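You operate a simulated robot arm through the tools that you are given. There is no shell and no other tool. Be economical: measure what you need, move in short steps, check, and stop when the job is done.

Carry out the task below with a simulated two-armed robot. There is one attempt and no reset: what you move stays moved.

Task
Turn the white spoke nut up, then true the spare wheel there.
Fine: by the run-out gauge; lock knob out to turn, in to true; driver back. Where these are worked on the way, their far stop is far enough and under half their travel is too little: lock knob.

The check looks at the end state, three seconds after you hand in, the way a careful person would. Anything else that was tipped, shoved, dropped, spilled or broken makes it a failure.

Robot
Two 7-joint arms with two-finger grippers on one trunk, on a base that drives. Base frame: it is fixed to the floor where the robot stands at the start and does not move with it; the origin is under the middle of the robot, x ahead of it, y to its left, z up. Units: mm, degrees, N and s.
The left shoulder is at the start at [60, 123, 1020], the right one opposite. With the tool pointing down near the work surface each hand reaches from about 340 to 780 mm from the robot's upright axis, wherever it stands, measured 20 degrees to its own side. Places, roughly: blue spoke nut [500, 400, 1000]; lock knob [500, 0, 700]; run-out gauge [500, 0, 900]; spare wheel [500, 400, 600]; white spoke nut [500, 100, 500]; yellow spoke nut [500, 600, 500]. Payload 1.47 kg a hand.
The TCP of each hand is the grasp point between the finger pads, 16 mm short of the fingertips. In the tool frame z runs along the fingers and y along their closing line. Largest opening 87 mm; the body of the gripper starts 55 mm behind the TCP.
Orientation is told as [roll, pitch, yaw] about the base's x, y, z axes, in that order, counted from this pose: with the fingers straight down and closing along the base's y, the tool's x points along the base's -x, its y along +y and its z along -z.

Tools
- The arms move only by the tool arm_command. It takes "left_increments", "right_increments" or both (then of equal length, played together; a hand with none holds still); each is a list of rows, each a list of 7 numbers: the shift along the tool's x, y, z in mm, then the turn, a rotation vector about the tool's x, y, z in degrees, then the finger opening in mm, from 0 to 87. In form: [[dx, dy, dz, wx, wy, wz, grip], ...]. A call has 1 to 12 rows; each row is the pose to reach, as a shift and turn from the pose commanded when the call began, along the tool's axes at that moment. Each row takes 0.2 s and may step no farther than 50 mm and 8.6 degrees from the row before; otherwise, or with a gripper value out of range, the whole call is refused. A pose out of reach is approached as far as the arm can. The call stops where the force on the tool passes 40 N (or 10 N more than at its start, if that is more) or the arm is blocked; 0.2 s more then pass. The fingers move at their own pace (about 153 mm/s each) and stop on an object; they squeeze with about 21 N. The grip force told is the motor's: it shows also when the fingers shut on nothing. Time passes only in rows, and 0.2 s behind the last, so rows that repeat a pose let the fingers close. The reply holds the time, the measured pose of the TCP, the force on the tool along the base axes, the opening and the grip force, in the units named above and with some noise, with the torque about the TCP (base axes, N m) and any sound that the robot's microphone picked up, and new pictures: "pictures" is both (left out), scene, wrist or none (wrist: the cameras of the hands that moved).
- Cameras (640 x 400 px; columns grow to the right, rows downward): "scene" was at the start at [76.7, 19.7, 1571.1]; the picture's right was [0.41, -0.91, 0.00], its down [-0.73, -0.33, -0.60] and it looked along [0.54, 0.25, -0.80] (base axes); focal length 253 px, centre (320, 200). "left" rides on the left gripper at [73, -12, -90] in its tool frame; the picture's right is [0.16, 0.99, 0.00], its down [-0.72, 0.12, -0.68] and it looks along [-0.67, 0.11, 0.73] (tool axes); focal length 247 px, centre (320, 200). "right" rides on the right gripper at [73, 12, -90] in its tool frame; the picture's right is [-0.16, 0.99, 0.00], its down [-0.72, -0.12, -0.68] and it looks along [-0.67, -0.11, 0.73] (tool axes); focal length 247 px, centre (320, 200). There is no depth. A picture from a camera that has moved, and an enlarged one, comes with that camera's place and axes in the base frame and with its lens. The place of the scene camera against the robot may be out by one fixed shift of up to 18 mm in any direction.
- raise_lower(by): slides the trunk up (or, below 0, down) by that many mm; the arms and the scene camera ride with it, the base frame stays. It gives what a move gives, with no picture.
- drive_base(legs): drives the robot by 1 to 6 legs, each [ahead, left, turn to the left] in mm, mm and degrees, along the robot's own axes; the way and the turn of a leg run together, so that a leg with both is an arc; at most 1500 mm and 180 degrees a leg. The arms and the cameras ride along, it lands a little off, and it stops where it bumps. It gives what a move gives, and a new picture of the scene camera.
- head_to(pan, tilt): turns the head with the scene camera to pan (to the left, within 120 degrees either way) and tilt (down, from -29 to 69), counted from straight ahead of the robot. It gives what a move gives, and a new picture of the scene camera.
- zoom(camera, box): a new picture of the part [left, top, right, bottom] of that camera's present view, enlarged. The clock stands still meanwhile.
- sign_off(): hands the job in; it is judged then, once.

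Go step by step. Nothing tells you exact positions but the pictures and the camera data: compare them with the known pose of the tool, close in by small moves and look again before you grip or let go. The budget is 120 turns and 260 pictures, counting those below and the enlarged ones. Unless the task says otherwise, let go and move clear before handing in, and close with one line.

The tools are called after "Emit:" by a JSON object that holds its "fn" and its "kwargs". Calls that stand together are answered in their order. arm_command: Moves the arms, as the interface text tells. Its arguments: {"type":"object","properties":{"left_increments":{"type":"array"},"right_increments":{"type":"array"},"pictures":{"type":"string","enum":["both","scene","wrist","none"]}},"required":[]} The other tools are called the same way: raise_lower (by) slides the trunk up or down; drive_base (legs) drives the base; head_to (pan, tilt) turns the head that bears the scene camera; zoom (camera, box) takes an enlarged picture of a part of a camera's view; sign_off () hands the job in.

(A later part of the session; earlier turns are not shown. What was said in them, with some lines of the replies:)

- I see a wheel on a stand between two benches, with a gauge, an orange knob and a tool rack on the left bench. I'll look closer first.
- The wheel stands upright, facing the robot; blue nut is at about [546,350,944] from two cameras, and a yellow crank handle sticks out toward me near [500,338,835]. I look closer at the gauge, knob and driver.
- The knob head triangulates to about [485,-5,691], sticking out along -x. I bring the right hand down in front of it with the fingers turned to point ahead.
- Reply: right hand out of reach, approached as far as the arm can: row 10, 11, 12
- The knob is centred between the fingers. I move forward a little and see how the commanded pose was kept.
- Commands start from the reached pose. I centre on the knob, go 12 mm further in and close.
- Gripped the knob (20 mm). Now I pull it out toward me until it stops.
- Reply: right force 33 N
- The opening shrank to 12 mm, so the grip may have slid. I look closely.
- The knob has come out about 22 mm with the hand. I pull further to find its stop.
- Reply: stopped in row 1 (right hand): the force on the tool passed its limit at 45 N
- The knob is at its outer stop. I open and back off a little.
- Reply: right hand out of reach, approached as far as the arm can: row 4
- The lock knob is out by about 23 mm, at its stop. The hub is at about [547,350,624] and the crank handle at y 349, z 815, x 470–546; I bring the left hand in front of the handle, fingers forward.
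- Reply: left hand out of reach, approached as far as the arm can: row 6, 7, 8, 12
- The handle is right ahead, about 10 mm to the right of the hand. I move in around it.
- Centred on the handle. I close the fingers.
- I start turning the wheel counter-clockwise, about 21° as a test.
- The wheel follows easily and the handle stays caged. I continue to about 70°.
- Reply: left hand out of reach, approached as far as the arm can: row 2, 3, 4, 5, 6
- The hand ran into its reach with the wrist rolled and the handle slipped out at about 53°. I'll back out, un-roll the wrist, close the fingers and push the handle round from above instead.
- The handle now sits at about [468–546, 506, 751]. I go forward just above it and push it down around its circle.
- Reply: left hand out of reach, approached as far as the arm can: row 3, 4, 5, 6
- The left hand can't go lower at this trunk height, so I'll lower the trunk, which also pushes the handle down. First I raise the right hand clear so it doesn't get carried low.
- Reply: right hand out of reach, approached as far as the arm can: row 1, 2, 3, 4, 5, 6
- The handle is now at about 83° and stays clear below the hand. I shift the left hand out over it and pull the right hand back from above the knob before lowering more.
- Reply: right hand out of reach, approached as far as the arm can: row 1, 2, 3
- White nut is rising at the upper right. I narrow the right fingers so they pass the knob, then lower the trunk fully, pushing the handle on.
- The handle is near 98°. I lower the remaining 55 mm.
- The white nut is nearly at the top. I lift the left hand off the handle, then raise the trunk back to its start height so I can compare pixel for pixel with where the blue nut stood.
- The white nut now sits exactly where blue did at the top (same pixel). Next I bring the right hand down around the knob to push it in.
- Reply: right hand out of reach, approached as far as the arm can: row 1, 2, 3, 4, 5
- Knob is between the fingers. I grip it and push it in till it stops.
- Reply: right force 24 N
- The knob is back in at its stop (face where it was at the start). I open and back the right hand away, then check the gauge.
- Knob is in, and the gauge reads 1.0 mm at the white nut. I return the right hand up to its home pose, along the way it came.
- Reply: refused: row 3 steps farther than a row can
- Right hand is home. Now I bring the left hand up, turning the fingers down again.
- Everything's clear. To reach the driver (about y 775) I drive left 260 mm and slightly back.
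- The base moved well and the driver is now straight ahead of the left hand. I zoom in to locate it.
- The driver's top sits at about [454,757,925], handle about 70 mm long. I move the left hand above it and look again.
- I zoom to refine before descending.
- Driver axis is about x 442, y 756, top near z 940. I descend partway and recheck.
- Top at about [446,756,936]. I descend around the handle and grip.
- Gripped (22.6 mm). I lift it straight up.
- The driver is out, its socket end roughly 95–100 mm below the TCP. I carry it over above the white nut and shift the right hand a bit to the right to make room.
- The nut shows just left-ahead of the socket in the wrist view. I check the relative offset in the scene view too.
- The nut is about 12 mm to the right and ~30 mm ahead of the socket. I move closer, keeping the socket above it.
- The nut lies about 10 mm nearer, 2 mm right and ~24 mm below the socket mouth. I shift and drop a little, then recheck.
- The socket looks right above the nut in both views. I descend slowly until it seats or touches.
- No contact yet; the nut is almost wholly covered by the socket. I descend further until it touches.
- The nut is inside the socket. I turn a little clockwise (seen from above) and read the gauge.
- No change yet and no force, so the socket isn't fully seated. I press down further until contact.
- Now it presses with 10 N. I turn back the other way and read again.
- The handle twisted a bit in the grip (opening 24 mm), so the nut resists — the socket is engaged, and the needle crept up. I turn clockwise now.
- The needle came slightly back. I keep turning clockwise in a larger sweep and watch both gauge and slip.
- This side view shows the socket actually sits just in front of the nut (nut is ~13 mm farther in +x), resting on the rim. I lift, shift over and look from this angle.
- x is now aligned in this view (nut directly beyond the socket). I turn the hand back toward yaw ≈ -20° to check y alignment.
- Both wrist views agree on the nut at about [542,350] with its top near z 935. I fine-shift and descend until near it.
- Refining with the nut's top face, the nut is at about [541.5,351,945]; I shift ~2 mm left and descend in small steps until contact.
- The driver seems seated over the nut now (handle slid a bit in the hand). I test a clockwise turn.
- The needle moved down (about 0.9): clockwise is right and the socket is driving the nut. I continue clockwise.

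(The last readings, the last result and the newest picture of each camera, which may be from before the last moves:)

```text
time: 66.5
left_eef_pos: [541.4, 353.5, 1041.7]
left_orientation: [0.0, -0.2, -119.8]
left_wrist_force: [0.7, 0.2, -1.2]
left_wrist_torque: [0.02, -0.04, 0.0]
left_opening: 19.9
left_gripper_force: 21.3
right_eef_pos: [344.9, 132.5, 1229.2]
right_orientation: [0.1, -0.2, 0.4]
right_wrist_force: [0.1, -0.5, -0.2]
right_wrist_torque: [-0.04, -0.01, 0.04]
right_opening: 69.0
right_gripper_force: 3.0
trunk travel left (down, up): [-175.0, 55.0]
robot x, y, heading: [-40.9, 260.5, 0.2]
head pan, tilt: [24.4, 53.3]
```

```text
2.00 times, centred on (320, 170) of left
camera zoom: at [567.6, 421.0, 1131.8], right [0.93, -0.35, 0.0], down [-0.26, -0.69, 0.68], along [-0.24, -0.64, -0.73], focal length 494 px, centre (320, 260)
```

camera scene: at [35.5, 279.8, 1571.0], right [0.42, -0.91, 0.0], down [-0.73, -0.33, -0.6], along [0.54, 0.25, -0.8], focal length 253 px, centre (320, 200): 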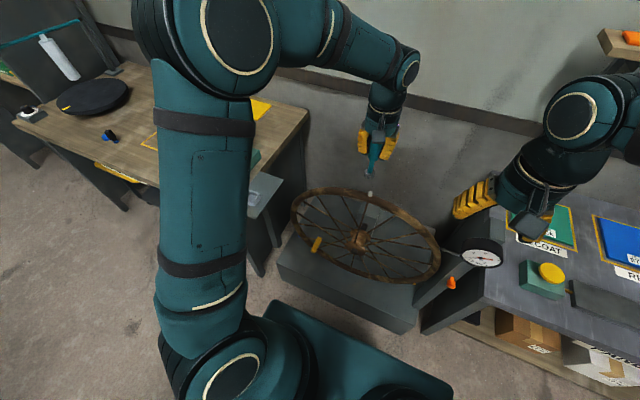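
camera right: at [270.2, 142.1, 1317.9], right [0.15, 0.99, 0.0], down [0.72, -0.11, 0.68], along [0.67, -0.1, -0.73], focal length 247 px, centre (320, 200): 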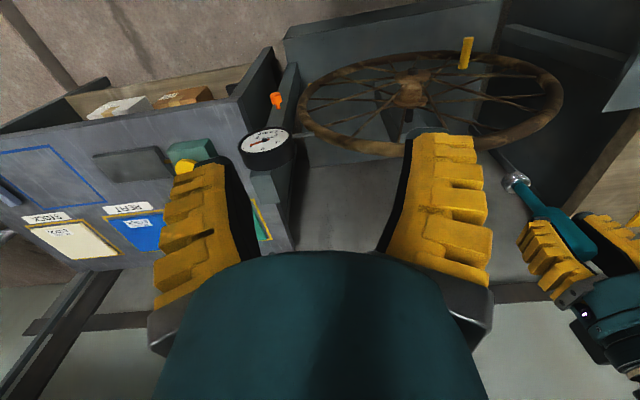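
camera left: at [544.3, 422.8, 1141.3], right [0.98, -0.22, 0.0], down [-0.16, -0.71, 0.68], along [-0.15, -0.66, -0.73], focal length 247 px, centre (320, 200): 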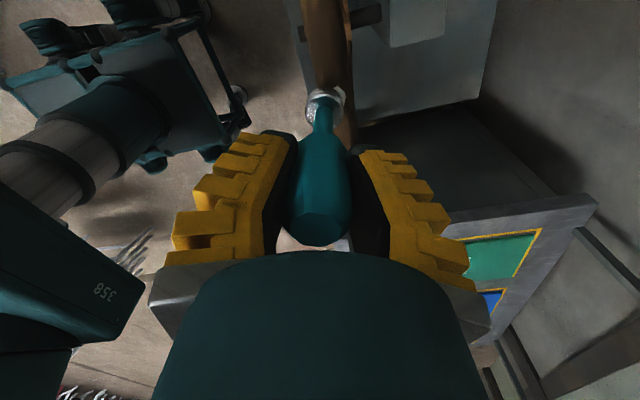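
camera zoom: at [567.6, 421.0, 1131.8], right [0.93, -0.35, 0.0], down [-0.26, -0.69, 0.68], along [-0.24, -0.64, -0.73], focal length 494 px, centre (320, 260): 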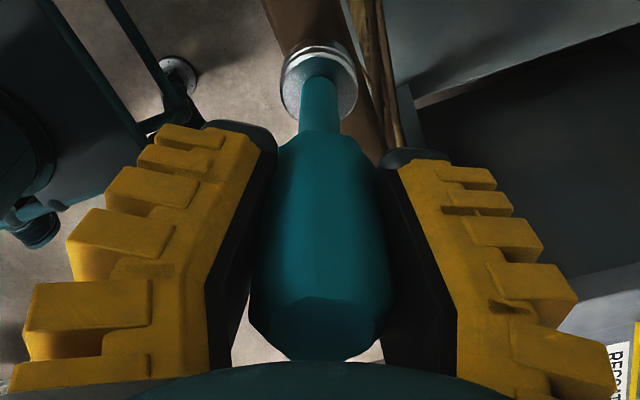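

0.5 mm now, roughly 0.4 mm per 60°. I continue another 32°.

Emit:
{"fn": "arm_command", "kwargs": {"left_increments": [[0, 0, 0, 0, 0, 8, 0], [0, 0, 0, 0, 0, 16, 0], [0, 0, 0, 0, 0, 24, 0], [0, 0, 0, 0, 0, 32, 0]], "pictures": "none"}}

Emit:
{"fn": "zoom", "kwargs": {"camera": "scene", "box": [445, 225, 525, 285]}}

```text
time: 67.5
left_eef_pos: [541.5, 353.2, 1042.0]
left_orientation: [-0.1, -0.1, -152.0]
left_wrist_force: [-0.3, -0.4, -0.7]
left_wrist_torque: [0.01, -0.05, 0.04]
left_opening: 19.7
left_gripper_force: 20.8
right_eef_pos: [344.9, 131.6, 1228.8]
right_orientation: [0.2, -0.2, 0.4]
right_wrist_force: [1.0, 0.2, 1.1]
right_wrist_torque: [0.0, 0.02, 0.0]
right_opening: 69.3
right_gripper_force: 3.1
trunk travel left (down, up): [-175.0, 55.0]
robot x, y, heading: [-39.9, 260.8, 0.4]
head pan, tilt: [24.4, 53.3]
```

```text
6.67 times, centred on (485, 255) of scene
camera zoom: at [35.6, 281.3, 1571.0], right [0.42, -0.91, 0.0], down [-0.73, -0.33, -0.6], along [0.54, 0.25, -0.8], focal length 1684 px, centre (-780, -167)
```

zoom: 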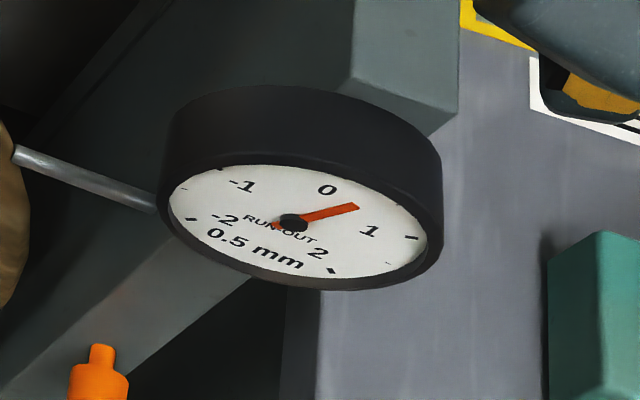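

The needle is near 0.5 and heading down. I go a bit further, watching for wrist limits.

Emit:
{"fn": "arm_command", "kwargs": {"left_increments": [[0, 0, 0, 0, 0, 8, 0], [0, 0, 0, 0, 0, 16, 0]], "pictures": "none"}}

Emit:
{"fn": "zoom", "kwargs": {"camera": "scene", "box": [445, 225, 525, 285]}}

```text
time: 68.1
left_eef_pos: [542.6, 352.1, 1042.5]
left_orientation: [0.0, -0.1, -167.8]
left_wrist_force: [0.8, 0.0, -0.8]
left_wrist_torque: [0.02, 0.01, 0.02]
left_opening: 19.4
left_gripper_force: 21.0
right_eef_pos: [344.4, 132.6, 1229.2]
right_orientation: [0.1, -0.1, 0.4]
right_wrist_force: [-0.4, -0.2, 1.1]
right_wrist_torque: [-0.01, 0.0, -0.02]
right_opening: 69.1
right_gripper_force: 2.8
trunk travel left (down, up): [-175.0, 55.0]
robot x, y, heading: [-41.4, 262.9, 0.4]
head pan, tilt: [24.4, 53.3]
```

```text
6.67 times, centred on (485, 255) of scene
camera zoom: at [35.5, 281.2, 1571.0], right [0.42, -0.91, 0.0], down [-0.73, -0.33, -0.6], along [0.54, 0.25, -0.8], focal length 1684 px, centre (-780, -167)
```

zoom: 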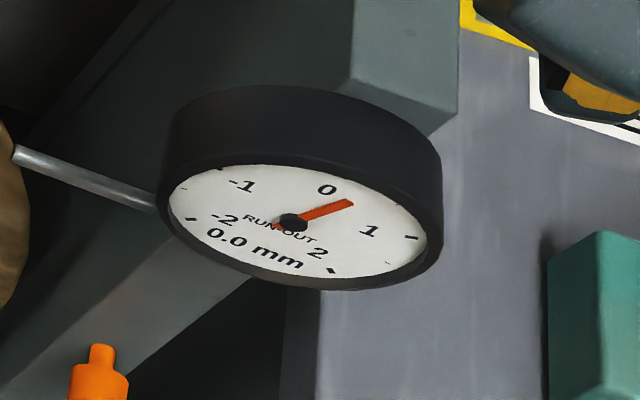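

The digits read 0.0 but the needle is still about 0.2 above zero. I go on a little more.

Emit:
{"fn": "arm_command", "kwargs": {"left_increments": [[0, 0, 0, 0, 0, 8, 0], [0, 0, 0, 0, 0, 16, 0]], "pictures": "none"}}

Emit:
{"fn": "zoom", "kwargs": {"camera": "scene", "box": [460, 235, 510, 275]}}

```text
time: 68.7
left_eef_pos: [541.4, 352.8, 1041.8]
left_orientation: [0.1, -0.1, 176.1]
left_wrist_force: [-0.4, -0.2, -1.7]
left_wrist_torque: [-0.01, -0.02, 0.03]
left_opening: 19.1
left_gripper_force: 21.0
right_eef_pos: [345.4, 132.3, 1229.4]
right_orientation: [0.1, -0.1, 0.6]
right_wrist_force: [0.1, 0.1, 0.3]
right_wrist_torque: [-0.02, 0.01, -0.02]
right_opening: 69.1
right_gripper_force: 2.9
trunk travel left (down, up): [-175.0, 55.0]
robot x, y, heading: [-42.1, 262.6, 0.6]
head pan, tilt: [24.4, 53.3]
```

```text
10.00 times, centred on (485, 255) of scene
camera zoom: at [35.5, 281.1, 1571.0], right [0.42, -0.91, 0.0], down [-0.73, -0.33, -0.6], along [0.54, 0.25, -0.8], focal length 2527 px, centre (-1330, -350)
```

zoom: 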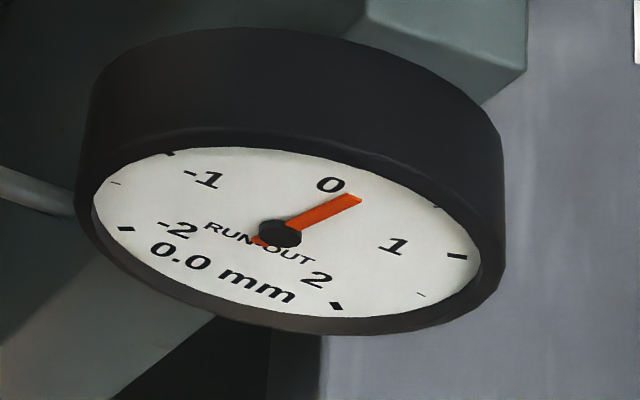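

From the tick geometry the needle is at about 0.17; about 30° more is needed. I add 20° and look.

Emit:
{"fn": "arm_command", "kwargs": {"left_increments": [[0, 0, 0, 0, 0, 7, 0], [0, 0, 0, 0, 0, 14, 0], [0, 0, 0, 0, 0, 20, 0]], "pictures": "none"}}

Emit:
{"fn": "zoom", "kwargs": {"camera": "scene", "box": [460, 235, 510, 275]}}

```text
time: 69.5
left_eef_pos: [540.7, 353.6, 1041.7]
left_orientation: [0.0, -0.2, 156.1]
left_wrist_force: [-0.6, -0.2, -1.2]
left_wrist_torque: [0.02, -0.02, 0.03]
left_opening: 18.8
left_gripper_force: 20.8
right_eef_pos: [346.2, 130.7, 1228.8]
right_orientation: [-0.1, -0.1, 0.5]
right_wrist_force: [-0.1, -0.3, 1.0]
right_wrist_torque: [-0.01, -0.01, 0.02]
right_opening: 69.1
right_gripper_force: 2.7
trunk travel left (down, up): [-175.0, 55.0]
robot x, y, heading: [-41.9, 260.1, 0.2]
head pan, tilt: [24.4, 53.3]
```

```text
10.00 times, centred on (485, 255) of scene
camera zoom: at [35.5, 281.2, 1571.0], right [0.42, -0.91, 0.0], down [-0.73, -0.33, -0.6], along [0.54, 0.25, -0.8], focal length 2527 px, centre (-1330, -350)
```

zoom: 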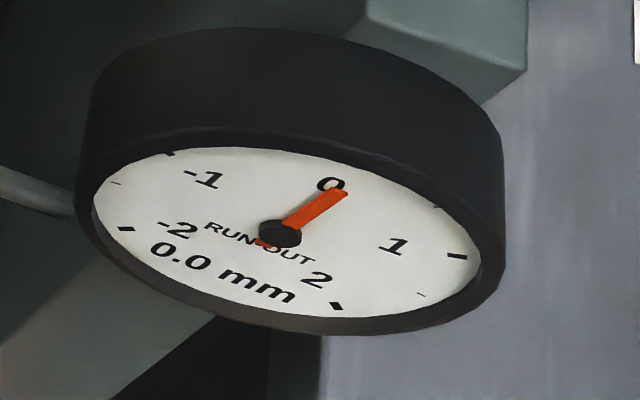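

Very near zero now (≈ +0.03). I add 5° more and check.

Emit:
{"fn": "arm_command", "kwargs": {"left_increments": [[0, 0, 0, 0, 0, 5, 0], [0, 0, 0, 0, 0, 5, 0]], "pictures": "none"}}

Emit:
{"fn": "zoom", "kwargs": {"camera": "scene", "box": [465, 240, 500, 270]}}

Emit:
{"fn": "zoom", "kwargs": {"camera": "right", "box": [235, 120, 300, 175]}}

```text
time: 70.1
left_eef_pos: [541.2, 353.0, 1042.1]
left_orientation: [0.1, -0.1, 151.3]
left_wrist_force: [0.5, -0.4, -2.2]
left_wrist_torque: [0.0, 0.03, 0.07]
left_opening: 19.0
left_gripper_force: 21.4
right_eef_pos: [343.6, 132.9, 1230.2]
right_orientation: [0.1, -0.1, 0.5]
right_wrist_force: [0.8, 0.4, -0.4]
right_wrist_torque: [0.0, 0.03, 0.0]
right_opening: 69.4
right_gripper_force: 2.6
trunk travel left (down, up): [-175.0, 55.0]
robot x, y, heading: [-42.2, 258.9, 0.2]
head pan, tilt: [24.4, 53.3]
```

```text
13.33 times, centred on (482, 255) of scene
camera zoom: at [35.5, 281.1, 1571.0], right [0.42, -0.91, 0.0], down [-0.73, -0.33, -0.6], along [0.54, 0.25, -0.8], focal length 3369 px, centre (-1847, -533)
```

zoom: 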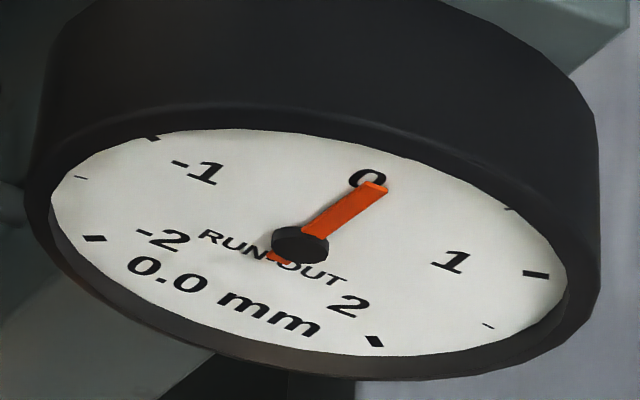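

```text
7.27 times, centred on (268, 148) of right
camera zoom: at [270.2, 143.4, 1318.0], right [0.15, 0.99, 0.0], down [0.72, -0.11, 0.68], along [0.67, -0.1, -0.73], focal length 1796 px, centre (702, 582)
```

zoom: 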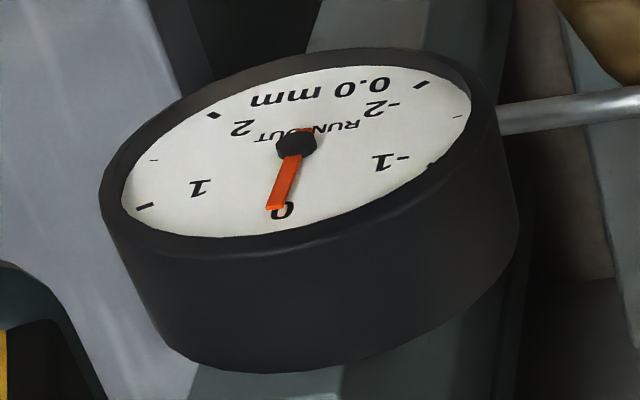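

Both views suggest about +0.03 still. I add 6° more.

Emit:
{"fn": "arm_command", "kwargs": {"left_increments": [[0, 0, 0, 0, 0, 6, 0], [0, 0, 0, 0, 0, 6, 0]], "pictures": "none"}}

Emit:
{"fn": "zoom", "kwargs": {"camera": "scene", "box": [465, 240, 500, 270]}}

Emit:
{"fn": "zoom", "kwargs": {"camera": "right", "box": [235, 120, 300, 175]}}

Emit:
{"fn": "zoom", "kwargs": {"camera": "left", "box": [240, 70, 400, 270]}}

```text
time: 70.7
left_eef_pos: [541.0, 352.4, 1042.0]
left_orientation: [0.1, -0.1, 145.2]
left_wrist_force: [-1.0, 0.2, -0.8]
left_wrist_torque: [0.01, 0.02, 0.0]
left_opening: 18.8
left_gripper_force: 21.1
right_eef_pos: [345.4, 132.2, 1229.0]
right_orientation: [0.2, -0.1, 0.5]
right_wrist_force: [-0.6, -0.4, -0.2]
right_wrist_torque: [0.0, -0.02, -0.02]
right_opening: 69.3
right_gripper_force: 3.1
trunk travel left (down, up): [-175.0, 55.0]
robot x, y, heading: [-39.8, 264.6, 0.4]
head pan, tilt: [24.4, 53.3]
```

```text
13.33 times, centred on (482, 255) of scene
camera zoom: at [35.5, 281.1, 1571.0], right [0.42, -0.91, 0.0], down [-0.73, -0.33, -0.6], along [0.54, 0.25, -0.8], focal length 3369 px, centre (-1847, -533)
```

zoom: 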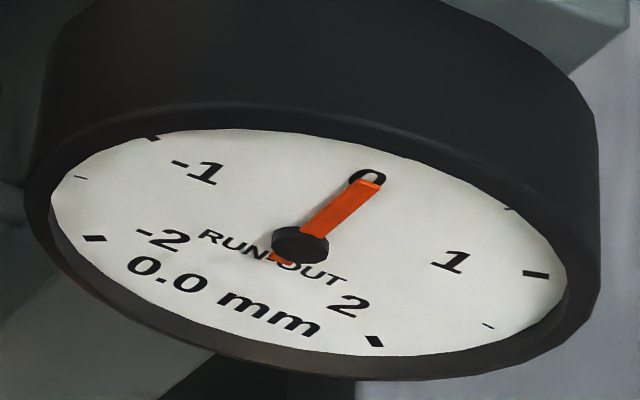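

```text
7.27 times, centred on (268, 148) of right
camera zoom: at [270.2, 143.4, 1318.0], right [0.15, 0.99, 0.0], down [0.72, -0.11, 0.68], along [0.67, -0.1, -0.73], focal length 1796 px, centre (702, 582)
```

zoom: 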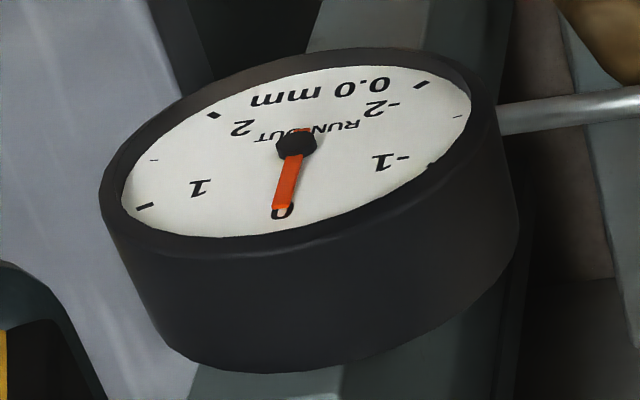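

```text
2.00 times, centred on (320, 170) of left
camera zoom: at [608.0, 320.0, 1130.5], right [-0.43, -0.9, 0.0], down [-0.66, 0.32, 0.68], along [-0.61, 0.3, -0.73], focal length 494 px, centre (320, 260)
```

zoom: 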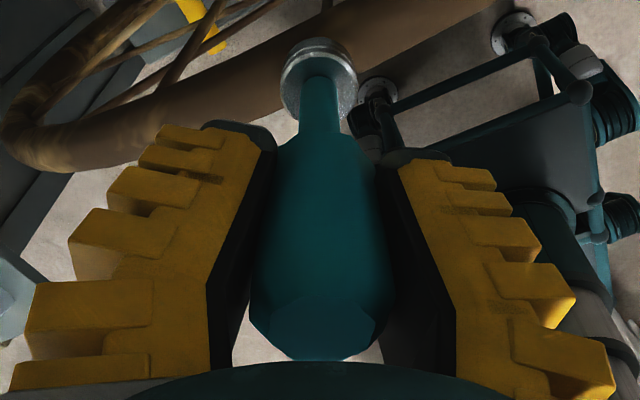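

The needle stands at zero within about 0.01–0.02. Now I lift the driver straight off the nut.

Emit:
{"fn": "arm_command", "kwargs": {"left_increments": [[0, 0, -8, 0, 0, 0, 0], [0, 0, -18, 0, 0, 0, 0], [0, 0, -40, 0, 0, 0, 0], [0, 0, -80, 0, 0, 0, 0], [0, 0, -120, 0, 0, 0, 0], [0, 0, -130, 0, 0, -8, 0], [0, 0, -130, 0, 0, -16, 0], [0, 0, -130, 0, 0, -24, 0], [0, 0, -130, 0, 0, -32, 0], [0, 0, -130, 0, 0, -40, 0], [0, 0, -130, 0, 0, -48, 0], [0, 0, -130, 0, 0, -56, 0]], "pictures": "none"}}

Emit:
{"fn": "zoom", "kwargs": {"camera": "scene", "box": [465, 240, 500, 270]}}

Emit:
{"fn": "zoom", "kwargs": {"camera": "scene", "box": [300, 60, 440, 220]}}

```text
time: 73.3
left_eef_pos: [541.2, 350.8, 1172.4]
left_orientation: [-0.1, 0.0, -158.5]
left_wrist_force: [0.0, -1.1, -1.2]
left_wrist_torque: [0.01, -0.03, 0.01]
left_opening: 18.7
left_gripper_force: 21.1
right_eef_pos: [345.3, 131.1, 1229.3]
right_orientation: [0.0, -0.1, 0.4]
right_wrist_force: [0.3, 0.7, 0.5]
right_wrist_torque: [0.01, 0.03, 0.0]
right_opening: 69.3
right_gripper_force: 2.6
trunk travel left (down, up): [-175.0, 55.0]
robot x, y, heading: [-38.4, 260.4, 0.1]
head pan, tilt: [24.4, 53.3]
```

```text
13.33 times, centred on (482, 255) of scene
camera zoom: at [35.5, 281.0, 1571.0], right [0.42, -0.91, 0.0], down [-0.73, -0.33, -0.6], along [0.54, 0.25, -0.8], focal length 3369 px, centre (-1847, -533)
```

zoom: 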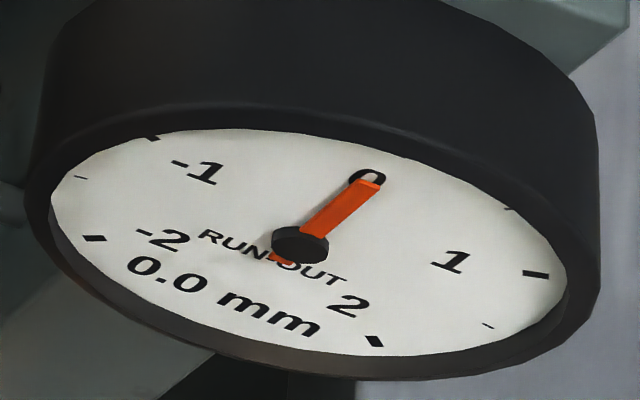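

```text
2.50 times, centred on (370, 140) of scene
camera zoom: at [35.5, 281.0, 1571.0], right [0.42, -0.91, 0.0], down [-0.73, -0.33, -0.6], along [0.54, 0.25, -0.8], focal length 632 px, centre (195, 350)
```

zoom: 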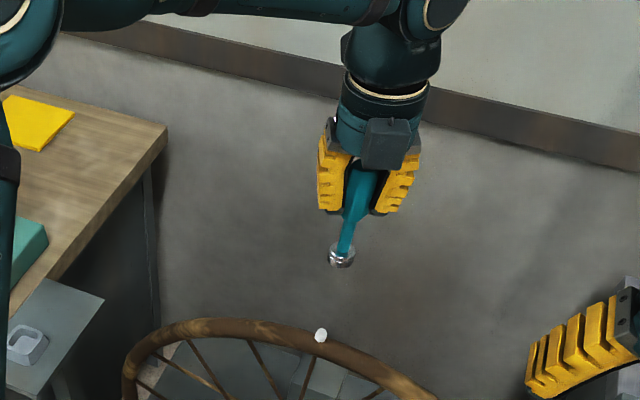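

Gauge holds at zero with the driver off. I unwind the wrist.

Emit:
{"fn": "arm_command", "kwargs": {"left_increments": [[0, 0, 0, 0, 0, -8.4, 0], [0, 0, 0, 0, 0, -16.8, 0], [0, 0, 0, 0, 0, -25.2, 0], [0, 0, 0, 0, 0, -33.6, 0], [0, 0, 0, 0, 0, -42, 0], [0, 0, 0, 0, 0, -50.4, 0], [0, 0, 0, 0, 0, -58.8, 0], [0, 0, 0, 0, 0, -67.2, 0], [0, 0, 0, 0, 0, -75.6, 0], [0, 0, 0, 0, 0, -84, 0], [0, 0, 0, 0, 0, -92.4, 0], [0, 0, 0, 0, 0, -100.8, 0]], "pictures": "none"}}

Emit:
{"fn": "arm_command", "kwargs": {"left_increments": [[0, 0, 0, 0, 0, -8.3, 0], [0, 0, 0, 0, 0, -16.6, 0], [0, 0, 0, 0, 0, -24.9, 0], [0, 0, 0, 0, 0, -33.2, 0], [0, 0, 0, 0, 0, -41.5, 0], [0, 0, 0, 0, 0, -49.8, 0], [0, 0, 0, 0, 0, -58, 0]], "pictures": "wrist"}}

```text
time: 75.9
left_eef_pos: [542.1, 351.4, 1172.5]
left_orientation: [-0.1, 0.1, -57.8]
left_wrist_force: [-0.2, -0.1, -2.2]
left_wrist_torque: [-0.03, -0.03, 0.0]
left_opening: 18.7
left_gripper_force: 21.2
right_eef_pos: [344.5, 131.9, 1229.2]
right_orientation: [0.1, -0.1, 0.6]
right_wrist_force: [-0.5, -0.1, -0.7]
right_wrist_torque: [-0.02, 0.01, 0.0]
right_opening: 69.1
right_gripper_force: 2.5
trunk travel left (down, up): [-175.0, 55.0]
robot x, y, heading: [-41.3, 257.3, 0.4]
head pan, tilt: [24.4, 53.3]
```

```text
time: 77.5
left_eef_pos: [543.2, 352.8, 1171.6]
left_orientation: [0.0, 0.2, 0.2]
left_wrist_force: [0.2, 0.7, -1.4]
left_wrist_torque: [0.01, 0.03, 0.02]
left_opening: 18.9
left_gripper_force: 20.9
right_eef_pos: [344.2, 132.2, 1229.9]
right_orientation: [0.0, -0.1, 0.4]
right_wrist_force: [-0.7, 0.1, -0.3]
right_wrist_torque: [-0.02, 0.02, 0.01]
right_opening: 69.0
right_gripper_force: 2.8
trunk travel left (down, up): [-175.0, 55.0]
robot x, y, heading: [-43.8, 260.2, 0.3]
head pan, tilt: [24.4, 53.3]
camera left: at [469.7, 339.4, 1261.6], right [-0.16, 0.99, 0.0], down [0.72, 0.12, 0.68], along [0.67, 0.11, -0.73], focal length 247 px, centre (320, 200)
```

left: 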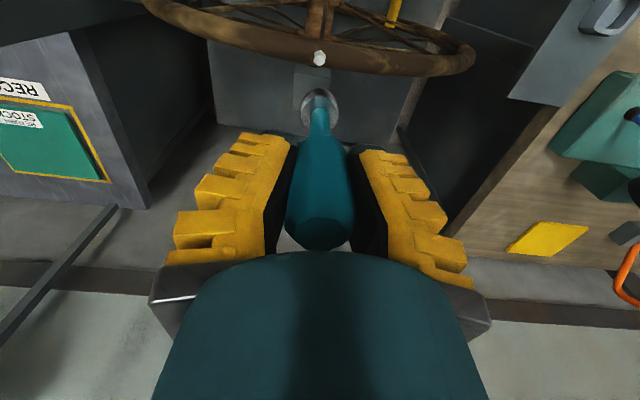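

Now I carry the driver back above its holder.

Emit:
{"fn": "arm_command", "kwargs": {"left_increments": [[5, 44, 0, 0, 0, 0, 0], [15, 88, 0, 0, 0, 0, 0], [25, 132, 0, 0, 0, 0, 0], [40, 176, 0, 0, 0, 0, 0], [55, 220, 0, 0, 0, 0, 0], [70, 264, 0, 0, 0, 0, 0], [85, 308, 0, 0, 0, 0, 0], [97, 352, 10, 0, 0, 0, 0], [97, 386, 40, 0, 0, 0, 0], [97, 400, 80, 0, 0, 0, 0]]}}

Emit:
{"fn": "zoom", "kwargs": {"camera": "left", "box": [250, 0, 390, 150]}}

Emit:
{"fn": "zoom", "kwargs": {"camera": "scene", "box": [200, 120, 300, 220]}}

```text
time: 79.7
left_eef_pos: [441.2, 753.8, 1095.5]
left_orientation: [0.0, 0.2, 0.1]
left_wrist_force: [-0.1, 0.3, -2.0]
left_wrist_torque: [0.01, -0.03, 0.0]
left_opening: 18.9
left_gripper_force: 20.9
right_eef_pos: [345.5, 131.5, 1229.6]
right_orientation: [0.0, 0.0, 0.5]
right_wrist_force: [0.3, 0.4, -0.7]
right_wrist_torque: [0.0, 0.0, 0.01]
right_opening: 68.9
right_gripper_force: 2.6
trunk travel left (down, up): [-175.0, 55.0]
robot x, y, heading: [-40.5, 259.9, 0.4]
head pan, tilt: [24.4, 53.3]
camera scene: at [36.1, 281.9, 1570.9], right [0.42, -0.91, 0.0], down [-0.73, -0.33, -0.6], along [0.54, 0.25, -0.8], focal length 253 px, centre (320, 200)
camera left: at [369.3, 741.4, 1183.4], right [-0.16, 0.99, 0.0], down [0.73, 0.12, 0.68], along [0.67, 0.11, -0.73], focal length 247 px, centre (320, 200)
```

scene: 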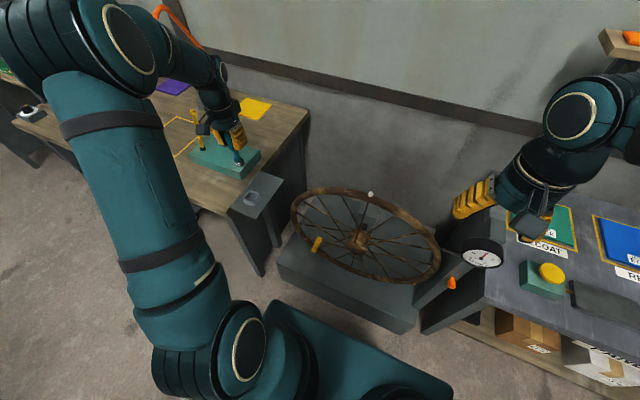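
left: 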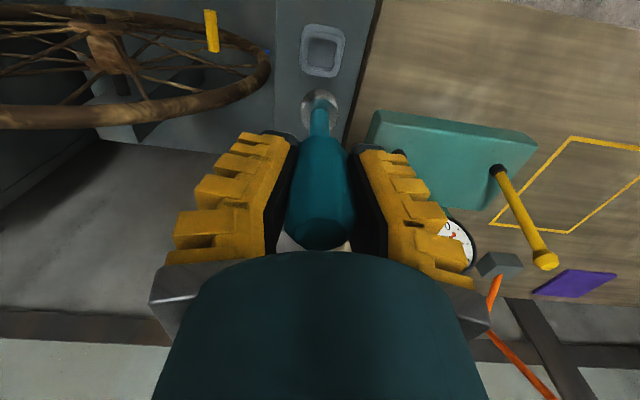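

```text
2.67 times, centred on (320, 75) of left
camera zoom: at [369.3, 741.4, 1183.4], right [-0.16, 0.99, 0.0], down [0.73, 0.12, 0.68], along [0.67, 0.11, -0.73], focal length 659 px, centre (320, 533)
```

zoom: 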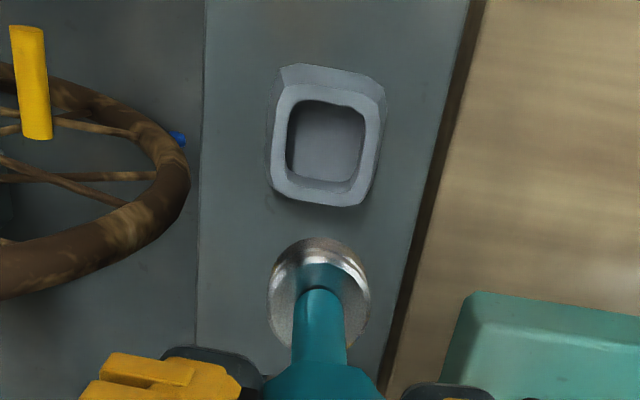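

```text
4.00 times, centred on (250, 170) of scene
camera zoom: at [36.1, 281.9, 1570.9], right [0.42, -0.91, 0.0], down [-0.73, -0.33, -0.6], along [0.54, 0.25, -0.8], focal length 1011 px, centre (600, 320)
```

zoom: 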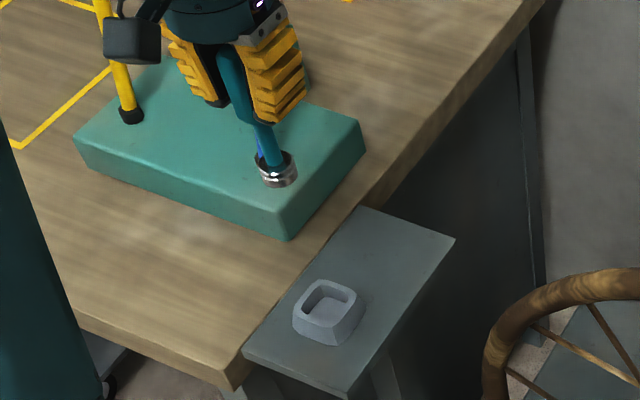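

The collar's centre is at about [445,755.5]; the socket is a few mm off. I shift and descend to just above it, then check.

Emit:
{"fn": "arm_command", "kwargs": {"left_increments": [[-4, 2.5, 30, 0, 0, 0, 0], [-4, 2.5, 70, 0, 0, 0, 0], [-4, 2.5, 110, 0, 0, 0, 0], [-4, 2.5, 140, 0, 0, 0, 0]], "pictures": "none"}}

Emit:
{"fn": "zoom", "kwargs": {"camera": "left", "box": [250, 0, 390, 150]}}

Emit:
{"fn": "zoom", "kwargs": {"camera": "scene", "box": [215, 150, 295, 230]}}

```text
time: 80.7
left_eef_pos: [448.9, 757.8, 951.6]
left_orientation: [0.1, 0.2, 0.0]
left_wrist_force: [0.5, 1.1, -1.5]
left_wrist_torque: [-0.02, -0.02, -0.01]
left_opening: 18.5
left_gripper_force: 21.2
right_eef_pos: [344.9, 131.9, 1229.1]
right_orientation: [0.0, 0.0, 0.4]
right_wrist_force: [-1.1, -0.7, -0.2]
right_wrist_torque: [0.03, -0.04, 0.02]
right_opening: 69.0
right_gripper_force: 2.9
trunk travel left (down, up): [-175.0, 55.0]
robot x, y, heading: [-41.3, 264.8, 0.4]
head pan, tilt: [24.4, 53.3]
```

```text
2.67 times, centred on (320, 75) of left
camera zoom: at [376.3, 745.5, 1041.4], right [-0.16, 0.99, 0.0], down [0.73, 0.12, 0.68], along [0.67, 0.11, -0.73], focal length 659 px, centre (320, 533)
```

zoom: 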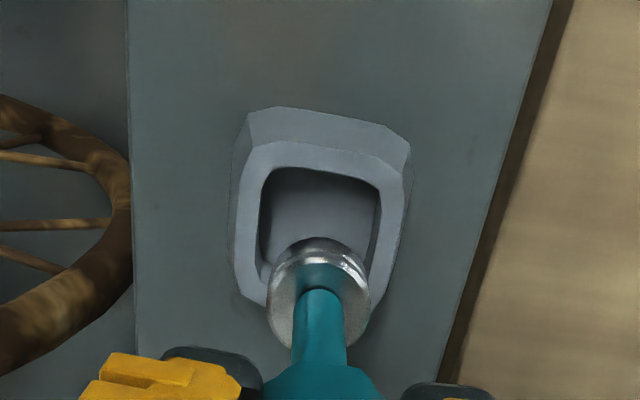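

```text
5.00 times, centred on (255, 190) of scene
camera zoom: at [35.7, 281.4, 1571.0], right [0.42, -0.91, 0.0], down [-0.73, -0.33, -0.6], along [0.54, 0.25, -0.8], focal length 1263 px, centre (645, 250)
```

zoom: 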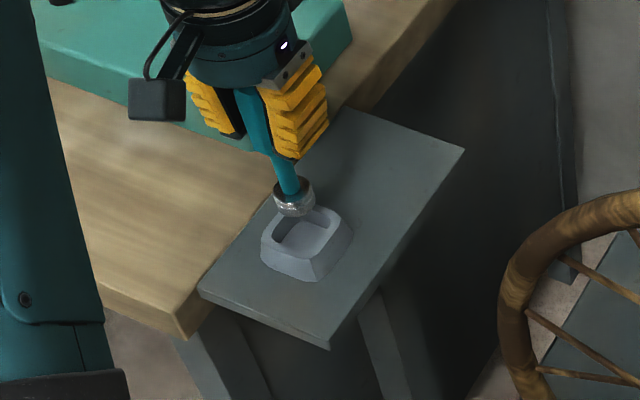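

Combining both views, the socket is ~25 mm above the collar and ~3 mm too far ahead. I correct and descend 14 mm more.

Emit:
{"fn": "arm_command", "kwargs": {"left_increments": [[3, -1, 5, 0, 0, 0, 0], [3, -1, 14, 0, 0, 0, 0]], "pictures": "none"}}

Emit:
{"fn": "zoom", "kwargs": {"camera": "left", "box": [260, 40, 380, 150]}}

Emit:
{"fn": "zoom", "kwargs": {"camera": "scene", "box": [225, 165, 285, 225]}}

```text
time: 81.3
left_eef_pos: [444.7, 755.7, 938.6]
left_orientation: [0.0, 0.1, 0.1]
left_wrist_force: [-0.1, -0.6, -0.5]
left_wrist_torque: [0.02, -0.01, -0.01]
left_opening: 18.9
left_gripper_force: 21.3
right_eef_pos: [344.2, 132.5, 1229.3]
right_orientation: [0.2, -0.1, 0.5]
right_wrist_force: [-0.1, 0.1, 0.0]
right_wrist_torque: [-0.01, 0.01, -0.02]
right_opening: 69.0
right_gripper_force: 2.7
trunk travel left (down, up): [-175.0, 55.0]
robot x, y, heading: [-42.6, 259.0, 0.2]
head pan, tilt: [24.4, 53.3]
```

```text
3.64 times, centred on (320, 95) of left
camera zoom: at [372.3, 743.4, 1028.2], right [-0.16, 0.99, 0.0], down [0.73, 0.12, 0.68], along [0.67, 0.11, -0.73], focal length 898 px, centre (320, 582)
```

zoom: 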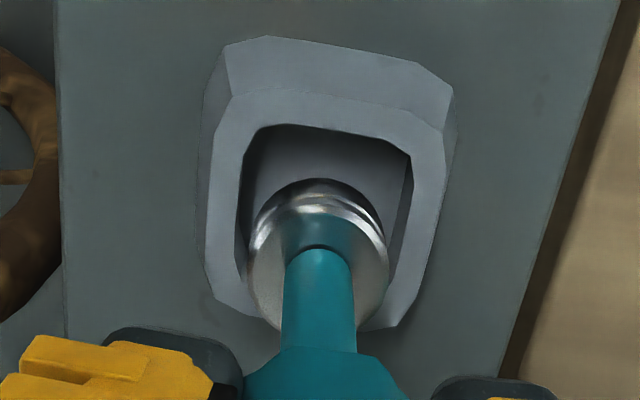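

```text
6.67 times, centred on (255, 195) of scene
camera zoom: at [35.6, 281.2, 1571.0], right [0.42, -0.91, 0.0], down [-0.73, -0.33, -0.6], along [0.54, 0.25, -0.8], focal length 1684 px, centre (753, 233)
```

zoom: 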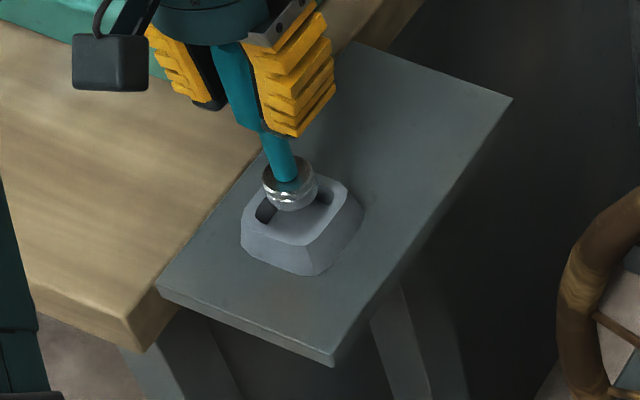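

Both views now show the socket aligned over the collar. I descend slowly into it.

Emit:
{"fn": "arm_command", "kwargs": {"left_increments": [[0, 0, 5, 0, 0, 0, 0], [0, 0, 10, 0, 0, 0, 0], [0, 0, 14, 0, 0, 0, 0], [0, 0, 18, 0, 0, 0, 0], [0, 0, 22, 0, 0, 0, 0]], "pictures": "none"}}

Emit:
{"fn": "zoom", "kwargs": {"camera": "left", "box": [260, 40, 380, 150]}}

Emit:
{"fn": "zoom", "kwargs": {"camera": "scene", "box": [225, 165, 285, 225]}}

```text
time: 82.5
left_eef_pos: [443.9, 753.1, 916.7]
left_orientation: [-0.1, 0.2, 0.2]
left_wrist_force: [0.2, 0.4, -1.7]
left_wrist_torque: [-0.03, -0.02, 0.01]
left_opening: 18.8
left_gripper_force: 21.4
right_eef_pos: [345.1, 132.2, 1229.7]
right_orientation: [0.0, -0.1, 0.5]
right_wrist_force: [0.2, -0.8, 0.0]
right_wrist_torque: [-0.01, -0.02, 0.0]
right_opening: 69.0
right_gripper_force: 3.2
trunk travel left (down, up): [-175.0, 55.0]
robot x, y, heading: [-40.0, 258.8, 0.3]
head pan, tilt: [24.4, 53.3]
```

```text
3.64 times, centred on (320, 95) of left
camera zoom: at [371.2, 741.6, 1006.4], right [-0.16, 0.99, 0.0], down [0.73, 0.12, 0.68], along [0.67, 0.11, -0.73], focal length 898 px, centre (320, 582)
```

zoom: 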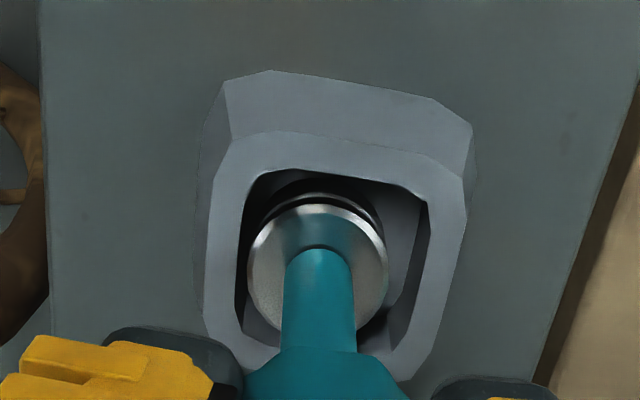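

```text
6.67 times, centred on (255, 195) of scene
camera zoom: at [35.6, 281.2, 1571.0], right [0.42, -0.91, 0.0], down [-0.73, -0.33, -0.6], along [0.54, 0.25, -0.8], focal length 1684 px, centre (753, 233)
```

zoom: 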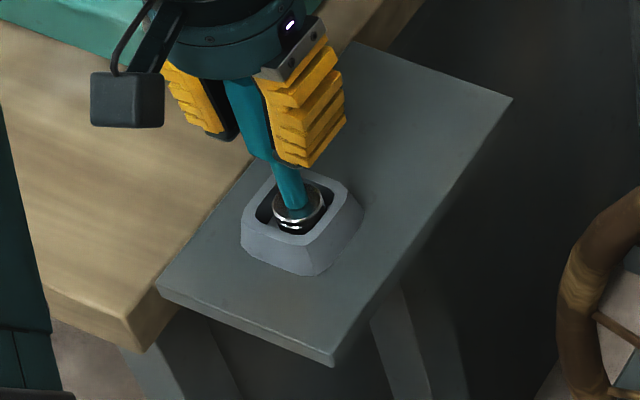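

The socket is inside the collar. I shift 3 mm left to centre and lower it to touch.

Emit:
{"fn": "arm_command", "kwargs": {"left_increments": [[0, 3, 2, 0, 0, 0, 0], [0, 3, 4, 0, 0, 0, 0], [0, 3, 6, 0, 0, 0, 0], [0, 3, 8, 0, 0, 0, 0], [0, 3, 10, 0, 0, 0, 0], [0, 3, 12, 0, 0, 0, 0]], "pictures": "none"}}

Emit:
{"fn": "zoom", "kwargs": {"camera": "left", "box": [260, 40, 380, 150]}}

Emit:
{"fn": "zoom", "kwargs": {"camera": "scene", "box": [225, 165, 285, 225]}}

```text
time: 83.9
left_eef_pos: [445.1, 755.9, 908.0]
left_orientation: [0.1, -0.1, 0.1]
left_wrist_force: [-0.2, -1.9, 21.9]
left_wrist_torque: [-0.07, -0.02, 0.02]
left_opening: 26.2
left_gripper_force: 21.1
right_eef_pos: [343.5, 131.1, 1230.6]
right_orientation: [0.2, -0.1, 0.5]
right_wrist_force: [-0.4, 0.1, 0.9]
right_wrist_torque: [-0.01, -0.01, -0.02]
right_opening: 69.2
right_gripper_force: 3.4
trunk travel left (down, up): [-175.0, 55.0]
robot x, y, heading: [-40.6, 262.4, 0.5]
head pan, tilt: [24.4, 53.3]
```

```text
3.64 times, centred on (320, 95) of left
camera zoom: at [371.7, 742.9, 996.5], right [-0.16, 0.99, 0.0], down [0.72, 0.12, 0.68], along [0.67, 0.11, -0.73], focal length 898 px, centre (320, 582)
```

zoom: 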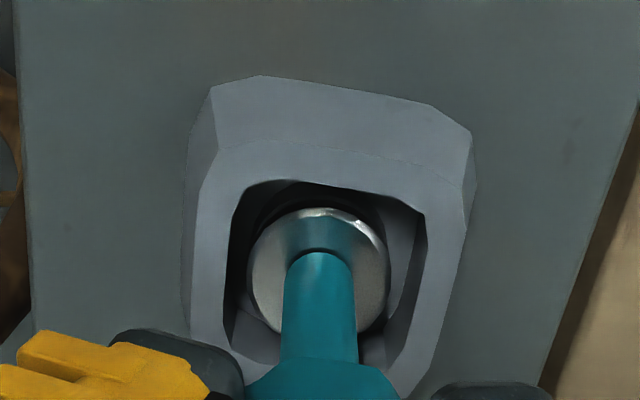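

```text
6.67 times, centred on (255, 195) of scene
camera zoom: at [33.8, 279.3, 1571.3], right [0.42, -0.91, 0.0], down [-0.73, -0.33, -0.6], along [0.54, 0.25, -0.8], focal length 1684 px, centre (753, 233)
```

zoom: 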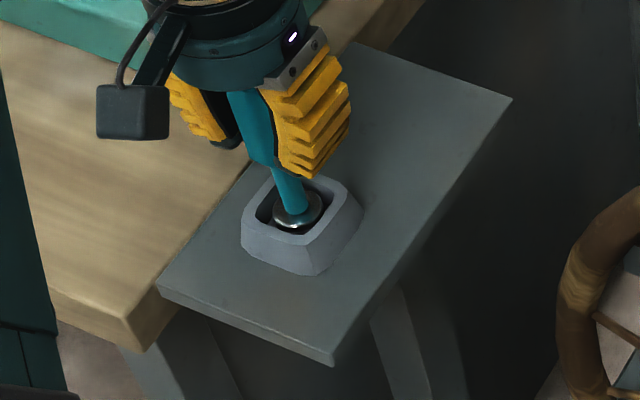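

The driver is seated on the holder floor (22 N). I ease off the push, open gently, and lift clear.

Emit:
{"fn": "arm_command", "kwargs": {"left_increments": [[0, 0, -2, 0, 0, 0, 0], [0, 0, -3, 0, 0, 0, 24], [0, 0, -3, 0, 0, 0, 35], [0, 0, -3, 0, 0, 0, 50], [0, 0, -3, 0, 0, 0, 70], [0, 0, -3, 0, 0, 0, 70]], "pictures": "wrist"}}

Emit:
{"fn": "zoom", "kwargs": {"camera": "scene", "box": [225, 165, 285, 225]}}

```text
time: 85.3
left_eef_pos: [446.4, 757.6, 907.4]
left_orientation: [0.0, 0.1, 0.1]
left_wrist_force: [0.0, -0.6, 0.5]
left_wrist_torque: [-0.01, -0.01, 0.01]
left_opening: 73.5
left_gripper_force: 2.5
right_eef_pos: [344.5, 131.9, 1229.5]
right_orientation: [0.1, -0.1, 0.5]
right_wrist_force: [0.3, -0.6, 0.1]
right_wrist_torque: [0.01, -0.01, -0.02]
right_opening: 69.3
right_gripper_force: 3.6
trunk travel left (down, up): [-175.0, 55.0]
robot x, y, heading: [-40.5, 262.1, 0.1]
head pan, tilt: [24.4, 53.3]
camera left: at [372.6, 744.7, 996.8], right [-0.16, 0.99, 0.0], down [0.73, 0.12, 0.68], along [0.67, 0.11, -0.73], focal length 247 px, centre (320, 200)
```

left: 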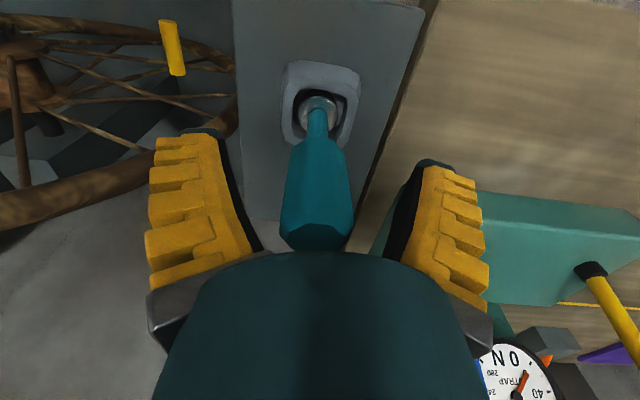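

```text
6.67 times, centred on (255, 195) of scene
camera zoom: at [35.4, 281.1, 1571.0], right [0.42, -0.91, 0.0], down [-0.73, -0.33, -0.6], along [0.54, 0.25, -0.8], focal length 1684 px, centre (753, 233)
```

zoom: 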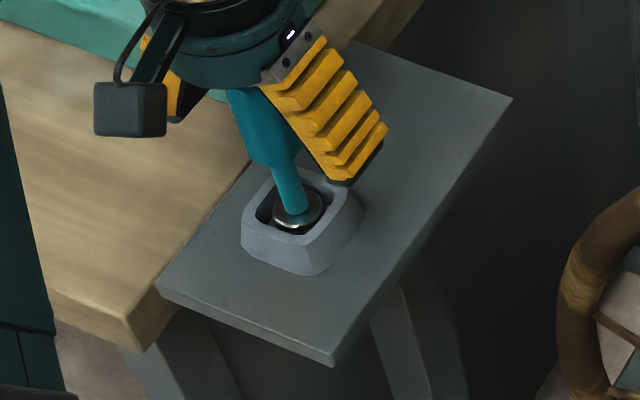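

The driver stands upright in its holder. I lift the left hand straight up and away.

Emit:
{"fn": "arm_command", "kwargs": {"left_increments": [[0, 0, -30, 0, 0, 0, 70], [0, 0, -75, 0, 0, 0, 70], [0, 0, -120, 0, 0, 0, 70], [0, 0, -165, 0, 0, 0, 70], [20, 0, -210, 0, 0, 0, 70], [50, 0, -250, 0, 0, 0, 70], [90, 0, -280, 0, 0, 0, 70]], "pictures": "both"}}

Emit:
{"fn": "zoom", "kwargs": {"camera": "scene", "box": [210, 140, 520, 300]}}

Emit:
{"fn": "zoom", "kwargs": {"camera": "right", "box": [235, 80, 300, 175]}}

Emit:
{"fn": "zoom", "kwargs": {"camera": "scene", "box": [430, 235, 510, 305]}}

```text
time: 86.9
left_eef_pos: [353.8, 755.1, 1187.8]
left_orientation: [-0.1, 0.2, 0.2]
left_wrist_force: [-0.8, 0.1, 0.4]
left_wrist_torque: [0.04, -0.04, -0.02]
left_opening: 73.3
left_gripper_force: 2.3
right_eef_pos: [342.9, 132.4, 1229.9]
right_orientation: [0.2, -0.2, 0.6]
right_wrist_force: [-0.2, -0.5, 1.2]
right_wrist_torque: [0.04, -0.04, 0.05]
right_opening: 69.3
right_gripper_force: 2.8
trunk travel left (down, up): [-175.0, 55.0]
robot x, y, heading: [-39.8, 258.6, 0.1]
head pan, tilt: [24.4, 53.3]
camera scene: at [33.0, 280.6, 1571.2], right [0.42, -0.91, 0.0], down [-0.73, -0.33, -0.6], along [0.54, 0.25, -0.8], focal length 253 px, centre (320, 200)
camera left: at [280.5, 742.4, 1277.8], right [-0.16, 0.99, 0.0], down [0.72, 0.12, 0.68], along [0.67, 0.11, -0.73], focal length 247 px, centre (320, 200)
```

scene: 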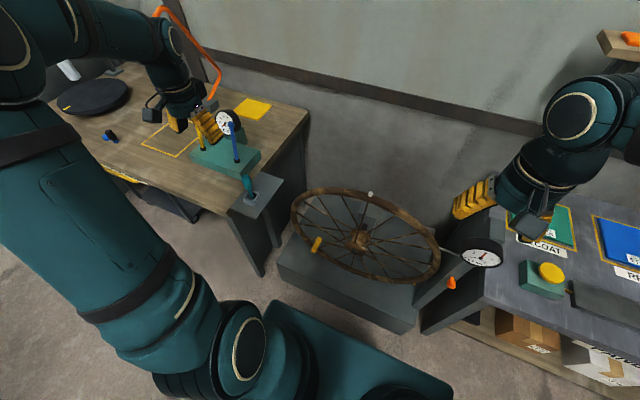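
left: 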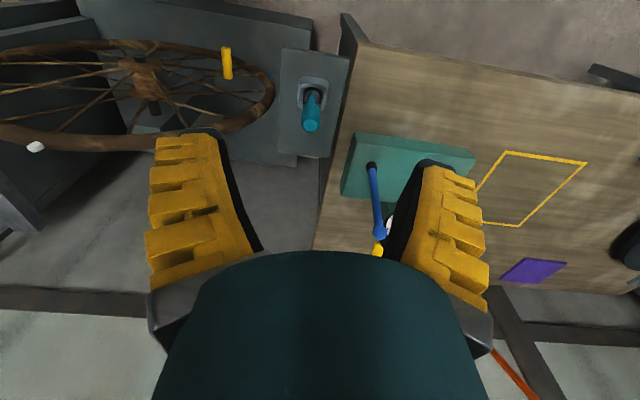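

```text
2.06 times, centred on (365, 220) of scene
camera zoom: at [33.0, 280.6, 1571.2], right [0.42, -0.91, 0.0], down [-0.73, -0.33, -0.6], along [0.54, 0.25, -0.8], focal length 522 px, centre (227, 159)
```

zoom: 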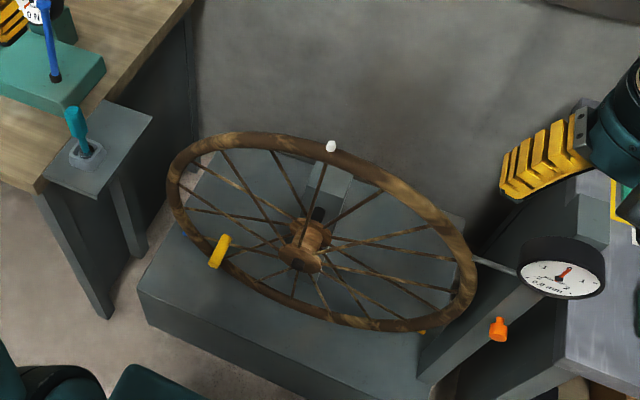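

```text
4.21 times, centred on (268, 128) of right
camera zoom: at [268.0, 143.0, 1318.6], right [0.15, 0.99, 0.0], down [0.72, -0.11, 0.68], along [0.68, -0.1, -0.73], focal length 1040 px, centre (541, 505)
```

zoom: 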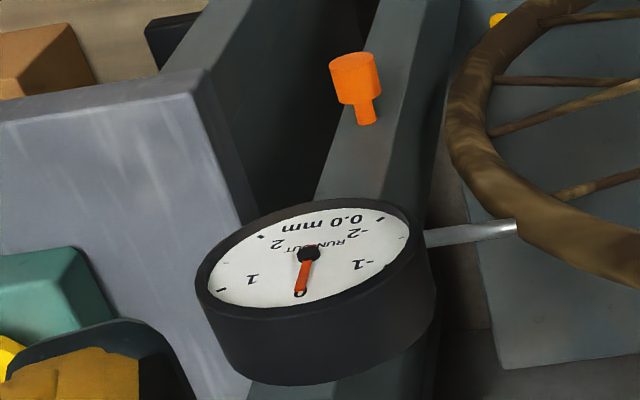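

```text
5.71 times, centred on (470, 270) of scene
camera zoom: at [33.0, 280.6, 1571.2], right [0.42, -0.91, 0.0], down [-0.73, -0.33, -0.6], along [0.54, 0.25, -0.8], focal length 1444 px, centre (-537, -200)
```

zoom: 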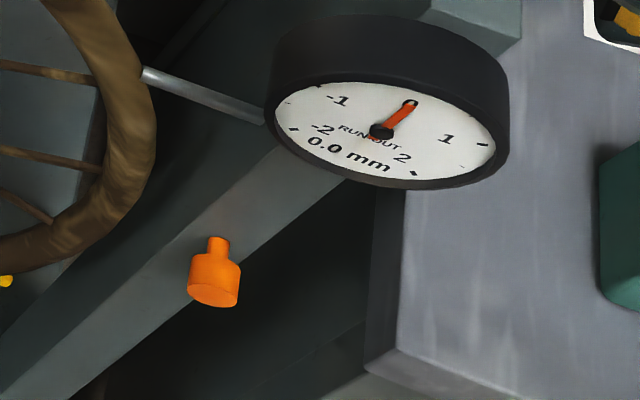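

The white nut is at the top, the gauge reads 0.0 with its needle on zero, the lock knob is in and the driver is upright in its holder. Both hands are clear, so I hand in.

Emit:
{"fn": "sign_off", "kwargs": {}}

```text
The job is handed in.
```

I turned the white spoke nut to the top and trued the wheel there, from 1.0 mm down to 0.0 mm on the run-out gauge. The needle sits on zero as closely as I could read it, within about 0.03 mm. The lock knob is pushed back in, the driver is back upright in its holder, and both hands are clear.
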